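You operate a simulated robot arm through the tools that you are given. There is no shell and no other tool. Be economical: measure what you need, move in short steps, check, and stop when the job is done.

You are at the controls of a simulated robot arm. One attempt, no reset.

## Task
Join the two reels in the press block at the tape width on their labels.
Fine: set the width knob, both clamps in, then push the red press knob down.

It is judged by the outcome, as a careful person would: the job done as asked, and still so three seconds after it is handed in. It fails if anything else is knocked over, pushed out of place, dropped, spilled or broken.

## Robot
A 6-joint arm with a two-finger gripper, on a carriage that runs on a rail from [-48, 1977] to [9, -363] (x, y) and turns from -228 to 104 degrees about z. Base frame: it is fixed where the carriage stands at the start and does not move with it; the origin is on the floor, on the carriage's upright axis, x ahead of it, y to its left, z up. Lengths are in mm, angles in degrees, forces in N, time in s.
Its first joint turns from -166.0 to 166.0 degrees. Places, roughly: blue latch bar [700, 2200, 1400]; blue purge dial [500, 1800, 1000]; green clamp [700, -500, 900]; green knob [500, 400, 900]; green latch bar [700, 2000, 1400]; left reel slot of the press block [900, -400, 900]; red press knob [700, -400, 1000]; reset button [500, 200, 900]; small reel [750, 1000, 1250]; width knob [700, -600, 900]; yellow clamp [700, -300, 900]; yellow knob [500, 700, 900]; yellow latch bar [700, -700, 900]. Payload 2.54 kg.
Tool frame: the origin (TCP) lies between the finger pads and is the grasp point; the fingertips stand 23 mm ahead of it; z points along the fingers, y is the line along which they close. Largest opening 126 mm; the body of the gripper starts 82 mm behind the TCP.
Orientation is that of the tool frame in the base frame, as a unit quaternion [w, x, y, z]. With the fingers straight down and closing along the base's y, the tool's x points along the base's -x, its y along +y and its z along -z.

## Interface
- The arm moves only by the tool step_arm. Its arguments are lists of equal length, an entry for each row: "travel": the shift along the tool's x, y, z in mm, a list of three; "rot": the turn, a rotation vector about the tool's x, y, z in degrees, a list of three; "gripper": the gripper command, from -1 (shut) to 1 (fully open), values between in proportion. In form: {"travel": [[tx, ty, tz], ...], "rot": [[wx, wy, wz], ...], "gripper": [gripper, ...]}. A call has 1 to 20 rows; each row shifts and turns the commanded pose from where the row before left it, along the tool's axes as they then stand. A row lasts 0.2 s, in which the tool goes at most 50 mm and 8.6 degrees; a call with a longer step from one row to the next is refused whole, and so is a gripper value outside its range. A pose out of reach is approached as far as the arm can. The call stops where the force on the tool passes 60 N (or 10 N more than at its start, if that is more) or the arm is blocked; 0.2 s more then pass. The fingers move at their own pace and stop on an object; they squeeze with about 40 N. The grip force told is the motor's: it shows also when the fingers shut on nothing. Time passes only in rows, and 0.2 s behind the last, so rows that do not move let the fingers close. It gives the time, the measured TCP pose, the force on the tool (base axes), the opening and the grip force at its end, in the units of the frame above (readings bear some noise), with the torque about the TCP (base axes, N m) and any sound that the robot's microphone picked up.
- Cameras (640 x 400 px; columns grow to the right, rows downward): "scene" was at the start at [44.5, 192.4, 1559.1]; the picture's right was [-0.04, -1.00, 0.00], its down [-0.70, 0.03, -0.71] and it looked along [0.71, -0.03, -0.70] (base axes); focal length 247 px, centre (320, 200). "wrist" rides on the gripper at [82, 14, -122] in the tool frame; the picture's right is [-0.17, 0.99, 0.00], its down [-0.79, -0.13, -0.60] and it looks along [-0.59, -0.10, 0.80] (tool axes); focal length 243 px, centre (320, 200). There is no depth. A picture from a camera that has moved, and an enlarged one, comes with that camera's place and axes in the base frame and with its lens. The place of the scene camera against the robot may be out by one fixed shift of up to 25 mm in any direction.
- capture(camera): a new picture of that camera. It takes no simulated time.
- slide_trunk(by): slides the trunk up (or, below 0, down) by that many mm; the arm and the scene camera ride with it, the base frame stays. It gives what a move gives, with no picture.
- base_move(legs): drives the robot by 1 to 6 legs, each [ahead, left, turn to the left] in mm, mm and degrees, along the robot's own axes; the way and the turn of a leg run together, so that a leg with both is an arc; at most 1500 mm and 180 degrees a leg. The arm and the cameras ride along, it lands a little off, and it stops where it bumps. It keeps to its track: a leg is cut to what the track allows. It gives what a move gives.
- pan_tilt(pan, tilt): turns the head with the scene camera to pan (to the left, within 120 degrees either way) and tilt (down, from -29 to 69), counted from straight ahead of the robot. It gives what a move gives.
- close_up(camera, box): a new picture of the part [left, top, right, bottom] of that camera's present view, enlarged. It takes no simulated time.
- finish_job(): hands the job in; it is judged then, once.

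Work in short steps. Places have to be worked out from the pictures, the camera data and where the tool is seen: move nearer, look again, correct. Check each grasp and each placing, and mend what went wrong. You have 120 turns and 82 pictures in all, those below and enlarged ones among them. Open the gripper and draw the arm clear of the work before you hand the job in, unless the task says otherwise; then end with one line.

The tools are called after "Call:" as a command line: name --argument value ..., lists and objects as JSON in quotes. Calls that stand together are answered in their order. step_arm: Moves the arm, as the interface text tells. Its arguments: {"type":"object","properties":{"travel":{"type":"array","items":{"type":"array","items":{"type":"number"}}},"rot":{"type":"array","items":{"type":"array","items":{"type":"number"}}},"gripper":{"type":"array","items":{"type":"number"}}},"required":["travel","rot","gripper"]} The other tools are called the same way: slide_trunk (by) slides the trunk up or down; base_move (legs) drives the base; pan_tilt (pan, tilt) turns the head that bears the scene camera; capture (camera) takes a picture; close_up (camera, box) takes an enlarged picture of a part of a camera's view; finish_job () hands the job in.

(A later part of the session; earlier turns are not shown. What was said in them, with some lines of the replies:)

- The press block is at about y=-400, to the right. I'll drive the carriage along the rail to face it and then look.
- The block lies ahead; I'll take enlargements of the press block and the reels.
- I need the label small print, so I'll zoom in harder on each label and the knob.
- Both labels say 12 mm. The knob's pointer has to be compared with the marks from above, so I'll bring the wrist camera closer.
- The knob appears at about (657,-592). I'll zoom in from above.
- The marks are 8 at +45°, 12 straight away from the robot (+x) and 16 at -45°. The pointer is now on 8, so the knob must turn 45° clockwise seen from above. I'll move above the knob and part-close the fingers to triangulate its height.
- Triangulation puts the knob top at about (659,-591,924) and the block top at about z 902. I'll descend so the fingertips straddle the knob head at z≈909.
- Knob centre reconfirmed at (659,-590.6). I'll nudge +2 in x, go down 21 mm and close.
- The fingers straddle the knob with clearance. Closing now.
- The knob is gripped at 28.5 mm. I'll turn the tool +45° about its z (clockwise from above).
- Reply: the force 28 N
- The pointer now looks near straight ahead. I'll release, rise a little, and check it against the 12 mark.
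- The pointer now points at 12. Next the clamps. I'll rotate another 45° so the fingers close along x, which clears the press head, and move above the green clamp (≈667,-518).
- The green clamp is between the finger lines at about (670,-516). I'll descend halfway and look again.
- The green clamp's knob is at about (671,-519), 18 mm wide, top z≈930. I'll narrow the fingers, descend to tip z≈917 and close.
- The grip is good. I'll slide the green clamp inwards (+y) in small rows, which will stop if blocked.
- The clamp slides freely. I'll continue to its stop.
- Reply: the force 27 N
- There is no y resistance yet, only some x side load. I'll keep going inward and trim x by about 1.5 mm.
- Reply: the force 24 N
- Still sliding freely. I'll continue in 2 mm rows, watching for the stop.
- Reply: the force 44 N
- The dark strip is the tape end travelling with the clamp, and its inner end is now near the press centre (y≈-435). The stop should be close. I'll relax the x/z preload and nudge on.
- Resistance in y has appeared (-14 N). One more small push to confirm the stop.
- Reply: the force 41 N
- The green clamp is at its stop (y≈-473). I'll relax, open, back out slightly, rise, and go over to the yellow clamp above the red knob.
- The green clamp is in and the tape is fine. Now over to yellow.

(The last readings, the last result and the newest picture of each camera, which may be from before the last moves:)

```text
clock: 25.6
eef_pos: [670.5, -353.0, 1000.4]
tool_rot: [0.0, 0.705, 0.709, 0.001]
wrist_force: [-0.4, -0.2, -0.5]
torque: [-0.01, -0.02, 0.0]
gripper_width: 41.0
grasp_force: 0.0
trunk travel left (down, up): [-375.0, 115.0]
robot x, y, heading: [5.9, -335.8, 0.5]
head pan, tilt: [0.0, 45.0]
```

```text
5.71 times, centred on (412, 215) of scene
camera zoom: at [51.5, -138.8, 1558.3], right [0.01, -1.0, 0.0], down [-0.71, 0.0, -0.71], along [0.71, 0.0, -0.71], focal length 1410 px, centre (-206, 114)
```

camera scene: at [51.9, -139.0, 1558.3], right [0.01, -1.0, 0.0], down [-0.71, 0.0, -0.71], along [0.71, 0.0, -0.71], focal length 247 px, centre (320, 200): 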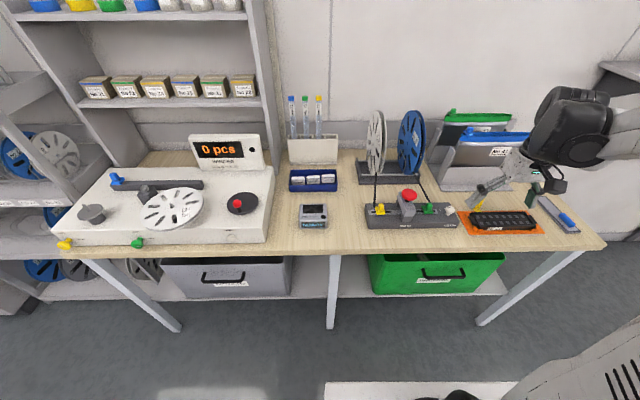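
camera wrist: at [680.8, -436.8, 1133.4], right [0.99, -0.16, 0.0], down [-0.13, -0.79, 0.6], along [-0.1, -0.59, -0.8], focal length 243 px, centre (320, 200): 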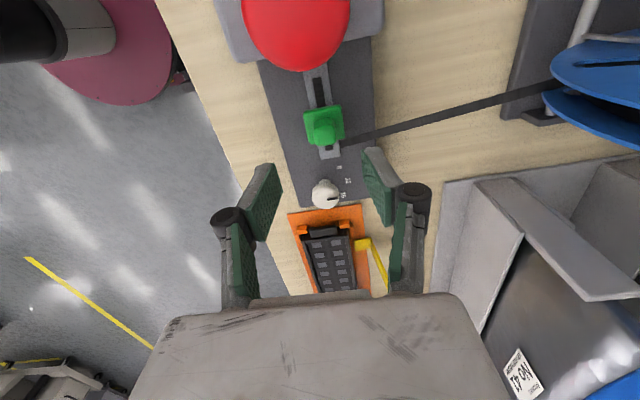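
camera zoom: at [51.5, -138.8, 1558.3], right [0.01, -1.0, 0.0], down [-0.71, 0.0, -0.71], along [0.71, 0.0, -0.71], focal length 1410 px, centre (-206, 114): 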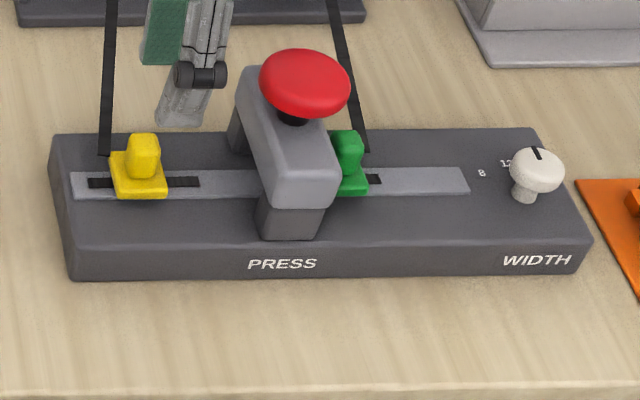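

The yellow knob is at about (668,-347). I'll correct (+6 y, -2.5 x), descend to z 939 and close.

Call:
step_arm --travel '[[6, -2.5, 20], [0, 0, 20], [0, 0, 0]]' --rot '[[0, 0, 0], [0, 0, 0], [0, 0, 0]]' --gripper '[-0.35, -0.35, -0.35]'

Call:
close_up --camera "wrist" --box '[200, 80, 440, 230]'

```text
clock: 26.4
eef_pos: [667.2, -346.5, 961.7]
tool_rot: [0.0, 0.705, 0.709, 0.0]
wrist_force: [0.1, 0.6, 1.0]
torque: [0.0, -0.01, 0.01]
gripper_width: 41.2
grasp_force: 0.0
trunk travel left (down, up): [-375.0, 115.0]
robot x, y, heading: [11.3, -332.0, 0.3]
head pan, tilt: [0.0, 45.0]
```

```text
2.67 times, centred on (320, 155) of wrist
camera zoom: at [680.2, -264.8, 1083.8], right [0.99, -0.16, 0.0], down [-0.13, -0.79, 0.6], along [-0.1, -0.59, -0.8], focal length 647 px, centre (320, 320)
```

zoom: 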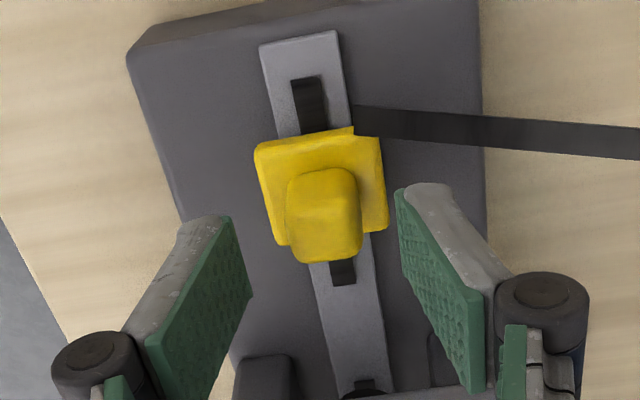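

Aligned (667,-348). Descending and closing.

Call:
step_arm --travel '[[-1, 0, 12], [0, 0, 11.5], [0, 0, 0], [0, 0, 0], [0, 0, 0]]' --rot '[[0, 0, 0], [0, 0, 0], [0, 0, 0], [0, 0, 0], [0, 0, 0]]' --gripper '[-0.35, -0.35, -1, -1, -1]'

Call:
close_up --camera "wrist" --box '[200, 80, 440, 230]'

```text
clock: 27.6
eef_pos: [667.9, -347.5, 938.7]
tool_rot: [0.0, 0.705, 0.709, 0.001]
wrist_force: [21.8, 0.1, 7.7]
torque: [-0.03, -0.49, 0.63]
gripper_width: 20.5
grasp_force: 44.8
trunk travel left (down, up): [-375.0, 115.0]
robot x, y, heading: [4.8, -337.8, 0.2]
head pan, tilt: [0.0, 45.0]
```

```text
2.67 times, centred on (320, 155) of wrist
camera zoom: at [681.1, -265.4, 1061.1], right [0.99, -0.16, 0.0], down [-0.13, -0.79, 0.6], along [-0.1, -0.59, -0.8], focal length 647 px, centre (320, 320)
```

zoom: 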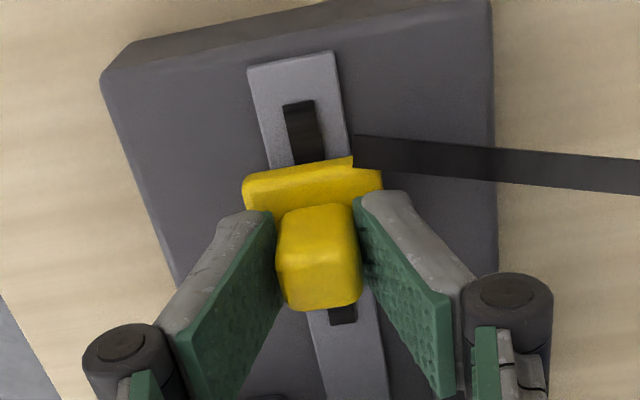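

Gripped. I'll slide yellow inwards (-y), first 36 mm, with about +1 mm x relief.

Call:
step_arm --travel '[[-4, 0.5, 0], [-4, 0.5, 0], [-4, 0, 0], [-4, 0, 0], [-4, 0, 0], [-4, 0, 0], [-4, 0, 0], [-4, 0, 0], [-4, 0, 0], [0, 0, 0]]' --rot '[[0, 0, 0], [0, 0, 0], [0, 0, 0], [0, 0, 0], [0, 0, 0], [0, 0, 0], [0, 0, 0], [0, 0, 0], [0, 0, 0], [0, 0, 0]]' --gripper '[-1, -1, -1, -1, -1, -1, -1, -1, -1, -1]'

Call:
close_up --camera "scene" --box '[356, 180, 468, 250]'

```text
clock: 29.8
eef_pos: [669.4, -382.8, 939.2]
tool_rot: [0.0, 0.705, 0.709, 0.001]
wrist_force: [1.8, 0.6, -6.4]
torque: [-0.03, -0.06, 0.65]
gripper_width: 20.7
grasp_force: 44.8
trunk travel left (down, up): [-375.0, 115.0]
robot x, y, heading: [7.5, -335.1, 0.3]
head pan, tilt: [0.0, 45.0]
```

```text
5.71 times, centred on (412, 215) of scene
camera zoom: at [51.8, -138.9, 1558.2], right [0.01, -1.0, 0.0], down [-0.71, 0.0, -0.71], along [0.71, 0.0, -0.71], focal length 1410 px, centre (-206, 114)
```

zoom: 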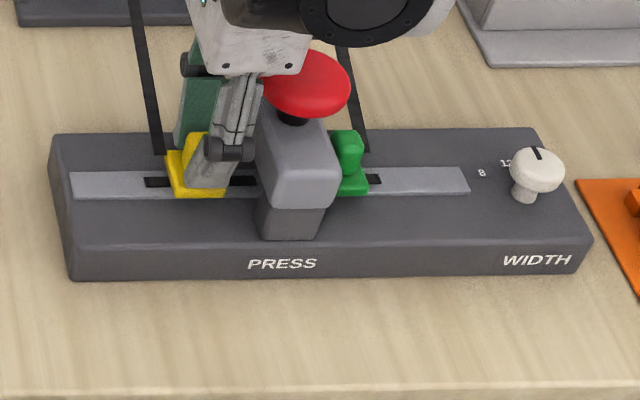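

It moves freely. On to the stop in small rows.

Call:
step_arm --travel '[[-2, 0, 0], [-2, 0, 0], [-2, 0, 0], [-2, 0, 0], [-2, 0, 0], [0, 0, 0]]' --rot '[[0, 0, 0], [0, 0, 0], [0, 0, 0], [0, 0, 0], [0, 0, 0], [0, 0, 0]]' --gripper '[-1, -1, -1, -1, -1, -1]'

Call:
close_up --camera "scene" --box '[356, 180, 468, 250]'

```text
clock: 31.2
eef_pos: [670.0, -392.5, 938.5]
tool_rot: [0.0, 0.705, 0.709, -0.001]
wrist_force: [2.3, 5.2, -1.0]
torque: [0.11, 0.0, 0.69]
gripper_width: 20.8
grasp_force: 44.8
trunk travel left (down, up): [-375.0, 115.0]
robot x, y, heading: [10.8, -336.2, 0.3]
head pan, tilt: [0.0, 45.0]
```

```text
5.71 times, centred on (412, 215) of scene
camera zoom: at [51.4, -138.4, 1558.3], right [0.01, -1.0, 0.0], down [-0.71, 0.0, -0.71], along [0.71, 0.0, -0.71], focal length 1410 px, centre (-206, 114)
```

zoom: 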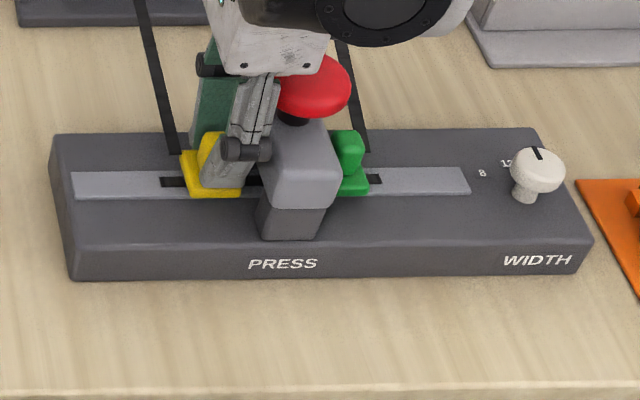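

Force in y is just starting (5 N). A bit further to confirm the stop.

Call:
step_arm --travel '[[-2, 0, 0], [-2, 0, 0], [0, 0, 0]]' --rot '[[0, 0, 0], [0, 0, 0], [0, 0, 0]]' --gripper '[-1, -1, -1]'

```text
clock: 32.0
eef_pos: [670.5, -394.0, 938.6]
tool_rot: [0.0, 0.704, 0.71, 0.001]
wrist_force: [7.3, 32.2, 4.2]
torque: [1.16, -0.16, 0.71]
gripper_width: 20.6
grasp_force: 45.2
trunk travel left (down, up): [-375.0, 115.0]
robot x, y, heading: [8.2, -336.6, 0.3]
head pan, tilt: [0.0, 45.0]
```

The yellow clamp is at its stop (32 N, no motion). Release, back out, rise.

Call:
step_arm --travel '[[2.5, 0, 0], [0, 0, 0], [0, 0, 0], [6, 0, 0], [0, 0, -30], [0, 0, -45], [0, 0, -45], [0, 0, 0]]' --rot '[[0, 0, 0], [0, 0, 0], [0, 0, 0], [0, 0, 0], [0, 0, 0], [0, 0, 0], [0, 0, 0], [0, 0, 0]]' --gripper '[-1, -0.35, -0.35, -0.35, -0.35, -0.35, -1, -1]'

Call:
close_up --camera "scene" --box '[356, 180, 468, 250]'

Call:
capture --camera "wrist"

```text
clock: 33.8
eef_pos: [670.4, -387.8, 1057.7]
tool_rot: [-0.001, 0.706, 0.709, 0.0]
wrist_force: [0.7, 0.1, -0.2]
torque: [-0.02, -0.02, -0.01]
gripper_width: 0.0
grasp_force: 27.9
trunk travel left (down, up): [-375.0, 115.0]
robot x, y, heading: [6.8, -335.1, 0.2]
head pan, tilt: [0.0, 45.0]
```

```text
5.71 times, centred on (412, 215) of scene
camera zoom: at [50.8, -138.8, 1558.3], right [0.01, -1.0, 0.0], down [-0.71, 0.0, -0.71], along [0.71, 0.0, -0.71], focal length 1410 px, centre (-206, 114)
```

zoom: 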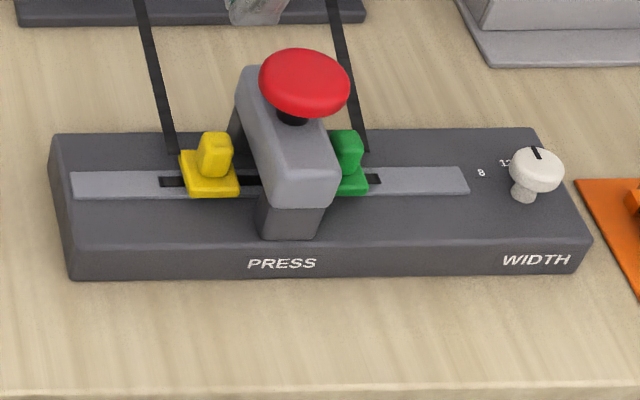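

```text
36 pictures are left
camera wrist: at [683.6, -305.8, 1180.6], right [0.99, -0.16, 0.0], down [-0.13, -0.79, 0.6], along [-0.1, -0.59, -0.8], focal length 243 px, centre (320, 200)
```

wrist: 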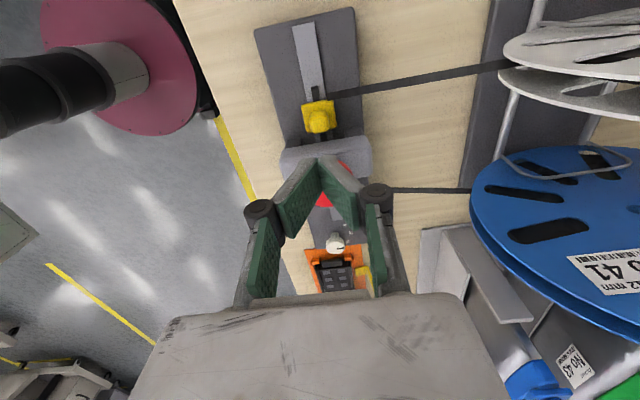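

Both clamps are in and the fingers are shut. The red knob's centre is about (666,-435), top z≈990. I'll move over it and check.

Call:
step_arm --travel '[[-24, -2, 0], [-23, -2, 0], [0, 0, 15], [0, 0, 0]]' --rot '[[0, 0, 0], [0, 0, 0], [0, 0, 0], [0, 0, 0]]' --gripper '[-1, -1, -1, -1]'

Call:
capture --camera "wrist"

Call:
close_up --camera "scene" --box '[356, 170, 468, 240]'

```text
clock: 34.8
eef_pos: [667.8, -435.1, 1045.4]
tool_rot: [0.0, 0.705, 0.709, 0.0]
wrist_force: [0.3, 0.6, -0.2]
torque: [0.0, 0.04, -0.01]
gripper_width: 0.0
grasp_force: 28.1
trunk travel left (down, up): [-375.0, 115.0]
robot x, y, heading: [8.3, -334.5, 0.3]
head pan, tilt: [0.0, 45.0]
```

```text
35 pictures are left
camera wrist: at [679.6, -352.8, 1166.5], right [0.99, -0.16, 0.0], down [-0.13, -0.79, 0.6], along [-0.1, -0.59, -0.8], focal length 243 px, centre (320, 200)
```

wrist: 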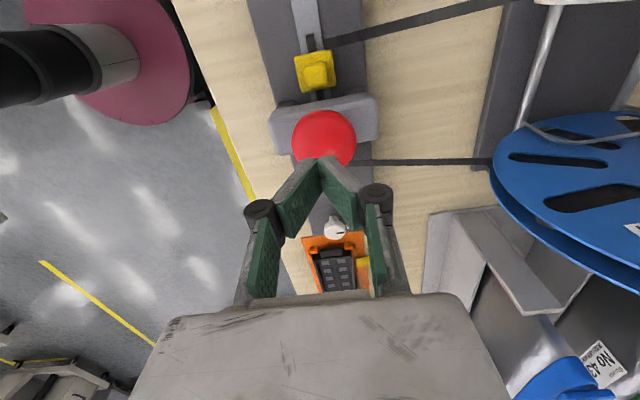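

```text
5.71 times, centred on (412, 205) of scene
camera zoom: at [51.5, -138.7, 1558.3], right [0.01, -1.0, 0.0], down [-0.71, 0.0, -0.71], along [0.71, 0.0, -0.71], focal length 1410 px, centre (-206, 171)
```

zoom: 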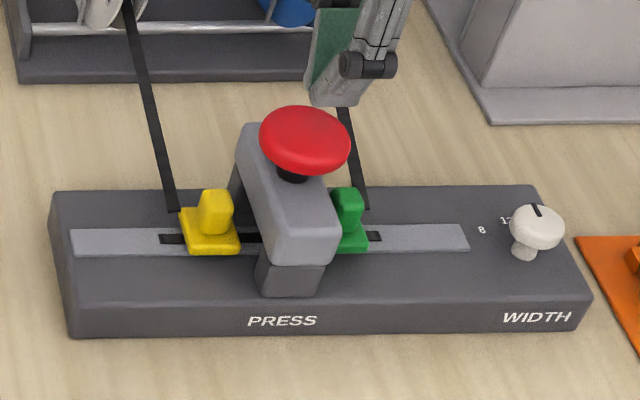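

The red knob centre is at about (669,-430). I'll shift slightly and press straight down in small rows.

Call:
step_arm --travel '[[4, 1.5, 10], [0, 0, 10], [0, 0, 5], [0, 0, 5], [0, 0, 4], [0, 0, 4], [0, 0, 0]]' --rot '[[0, 0, 0], [0, 0, 0], [0, 0, 0], [0, 0, 0], [0, 0, 0], [0, 0, 0], [0, 0, 0]]' --gripper '[-1, -1, -1, -1, -1, -1, -1]'

Call:
close_up --camera "scene" --box '[356, 170, 468, 240]'

```text
clock: 36.4
eef_pos: [666.3, -431.6, 1004.9]
tool_rot: [0.0, 0.705, 0.709, 0.0]
wrist_force: [4.5, 1.5, 5.1]
torque: [0.04, -0.1, 0.0]
gripper_width: 0.1
grasp_force: 27.8
trunk travel left (down, up): [-375.0, 115.0]
robot x, y, heading: [7.8, -336.3, 0.3]
head pan, tilt: [0.0, 45.0]
```

```text
5.71 times, centred on (412, 205) of scene
camera zoom: at [51.1, -138.6, 1558.3], right [0.01, -1.0, 0.0], down [-0.71, 0.0, -0.71], along [0.71, 0.0, -0.71], focal length 1410 px, centre (-206, 171)
```

zoom: 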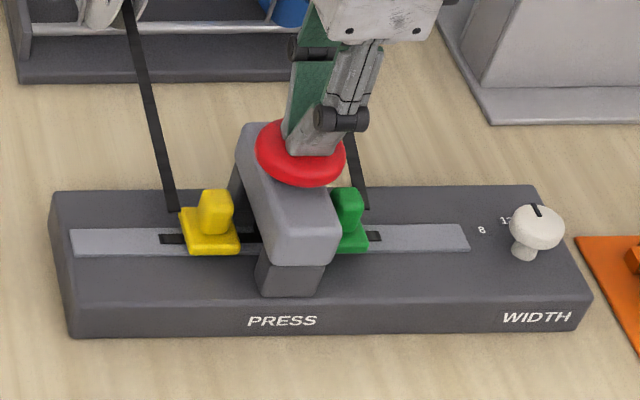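

Contact is centred and the knob is moving down. I'll keep pressing to the bottom.

Call:
step_arm --travel '[[0, 0, 3], [0, 0, 3], [0, 0, 3], [0, 0, 3], [0, 0, 3], [0, 0, 3], [0, 0, 0], [0, 0, 0]]' --rot '[[0, 0, 0], [0, 0, 0], [0, 0, 0], [0, 0, 0], [0, 0, 0], [0, 0, 0], [0, 0, 0], [0, 0, 0]]' --gripper '[-1, -1, -1, -1, -1, -1, -1, -1]'

Call:
close_up --camera "scene" --box '[356, 170, 468, 240]'

```text
clock: 37.4
eef_pos: [666.3, -431.1, 998.4]
tool_rot: [0.003, 0.706, 0.708, 0.001]
wrist_force: [0.6, 0.5, 44.2]
torque: [-0.02, -0.27, -0.02]
gripper_width: 5.9
grasp_force: 28.6
trunk travel left (down, up): [-375.0, 115.0]
robot x, y, heading: [8.5, -332.5, 0.3]
head pan, tilt: [0.0, 45.0]
heard: click
stopped in row 4: the force on the tool passed its limit at 66 N (the readings are from after the stop); the commanded pose is now the measured one
```

```text
5.71 times, centred on (412, 205) of scene
camera zoom: at [48.3, -138.4, 1558.6], right [0.01, -1.0, 0.0], down [-0.71, 0.0, -0.71], along [0.71, 0.0, -0.71], focal length 1410 px, centre (-206, 171)
```

zoom: 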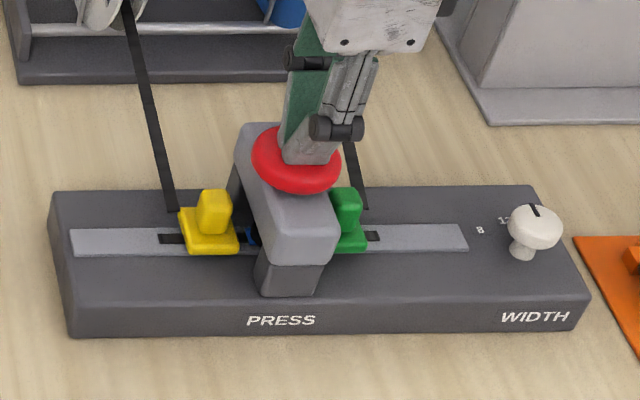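

A click was heard and a blue splice strip has appeared on the tape. I'll rise clear and inspect.

Call:
step_arm --travel '[[0, 0, -10], [0, 0, -40], [0, 0, -40], [0, 0, -40], [0, 0, 0]]' --rot '[[0, 0, 0], [0, 0, 0], [0, 0, 0], [0, 0, 0], [0, 0, 0]]' --gripper '[-1, -1, -1, -1, -1]'

Call:
close_up --camera "scene" --box '[356, 170, 468, 240]'

Call:
close_up --camera "scene" --box '[380, 200, 428, 230]'

Call:
capture --camera "scene"

```text
clock: 38.6
eef_pos: [666.4, -431.8, 1126.0]
tool_rot: [0.002, 0.705, 0.709, 0.002]
wrist_force: [0.0, 0.3, -0.3]
torque: [-0.01, -0.02, 0.01]
gripper_width: 0.0
grasp_force: 28.8
trunk travel left (down, up): [-375.0, 115.0]
robot x, y, heading: [7.0, -336.4, 0.7]
head pan, tilt: [0.0, 45.0]
```

```text
5.71 times, centred on (412, 205) of scene
camera zoom: at [50.8, -138.9, 1558.3], right [0.0, -1.0, 0.0], down [-0.71, 0.0, -0.71], along [0.71, 0.0, -0.71], focal length 1410 px, centre (-206, 171)
```

zoom: 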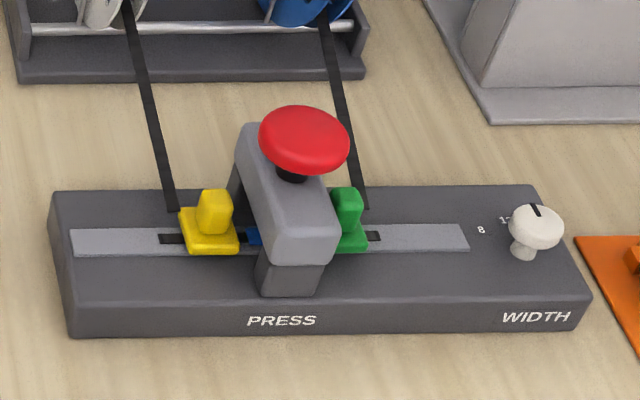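

```text
13.33 times, centred on (404, 215) of scene
camera zoom: at [50.8, -138.9, 1558.3], right [0.0, -1.0, 0.0], down [-0.71, 0.0, -0.71], along [0.71, 0.0, -0.71], focal length 3291 px, centre (-800, 0)
```

zoom: 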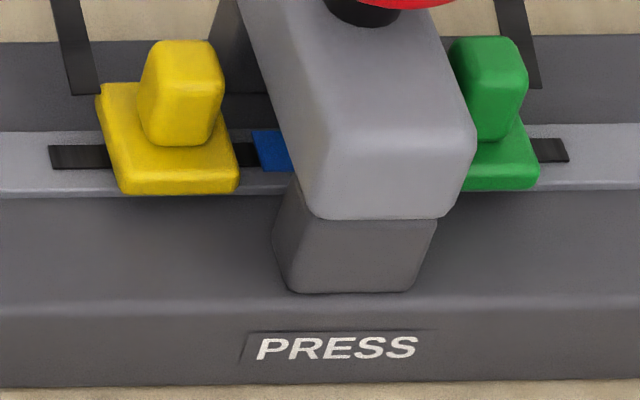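

```text
29 pictures are left
camera scene: at [50.8, -138.9, 1558.3], right [0.0, -1.0, 0.0], down [-0.71, 0.0, -0.71], along [0.71, 0.0, -0.71], focal length 247 px, centre (320, 200)
```

scene: 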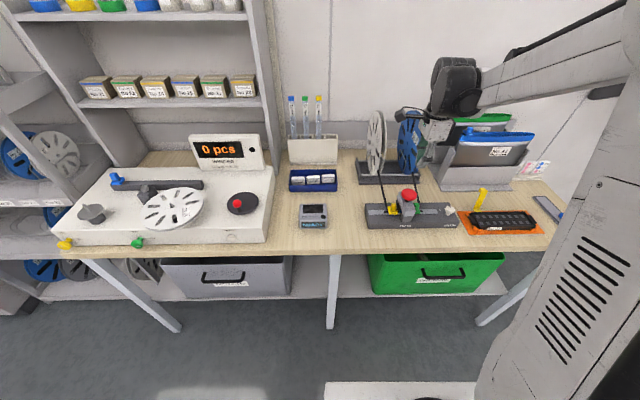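

The splice is joined: blue splice on the tape, pointer at 12, both clamps in, everything else in place. I'll open the gripper and draw the arm back clear.

Call:
step_arm --travel '[[0, 0, -30], [0, -30, -30], [0, -40, 0], [0, -40, 0], [0, -40, 0], [0, 0, 0]]' --rot '[[0, 0, 0], [0, 0, 0], [0, 0, 0], [0, 0, 0], [0, 0, 0], [0, 0, 0]]' --gripper '[-1, 0, 1, 1, 1, 1]'

Call:
close_up --camera "wrist" --box '[240, 0, 480, 150]'

Call:
capture --camera "scene"

```text
clock: 40.0
eef_pos: [516.9, -431.3, 1187.0]
tool_rot: [0.002, 0.706, 0.709, 0.002]
wrist_force: [-0.9, 0.3, 0.3]
torque: [0.0, -0.01, 0.01]
gripper_width: 126.1
grasp_force: 0.2
trunk travel left (down, up): [-375.0, 115.0]
robot x, y, heading: [10.4, -335.3, 0.2]
head pan, tilt: [0.0, 45.0]
```

```text
2.67 times, centred on (360, 75) of wrist
camera zoom: at [528.8, -349.4, 1308.9], right [0.99, -0.16, 0.0], down [-0.13, -0.79, 0.6], along [-0.09, -0.59, -0.8], focal length 647 px, centre (213, 533)
```

zoom: 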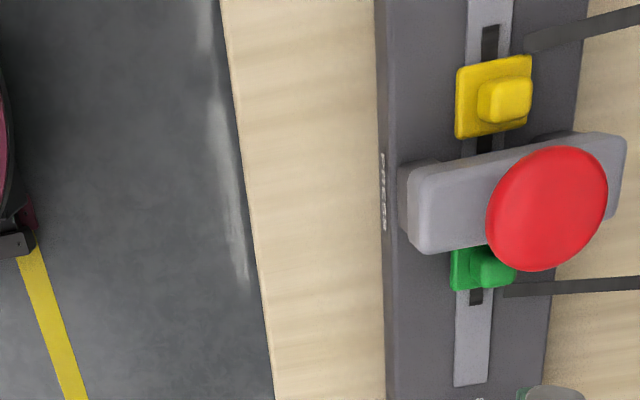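

```text
27 pictures are left
camera scene: at [50.2, -138.9, 1558.3], right [0.0, -1.0, 0.0], down [-0.71, 0.0, -0.71], along [0.71, 0.0, -0.71], focal length 247 px, centre (320, 200)
```

scene: 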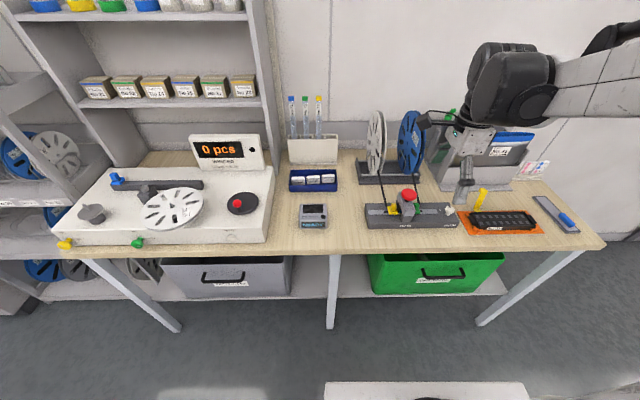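

The arm is clear, the gripper is open and the splice is made, so I'm handing in.

Call:
finish_job

```text
The job is handed in.
```

The two reels are joined at 12 mm, the width on both labels: the knob was turned from 8 to 12, both clamps slid in to their stops, and the press pushed until it clicked and a blue splice showed on the tape.
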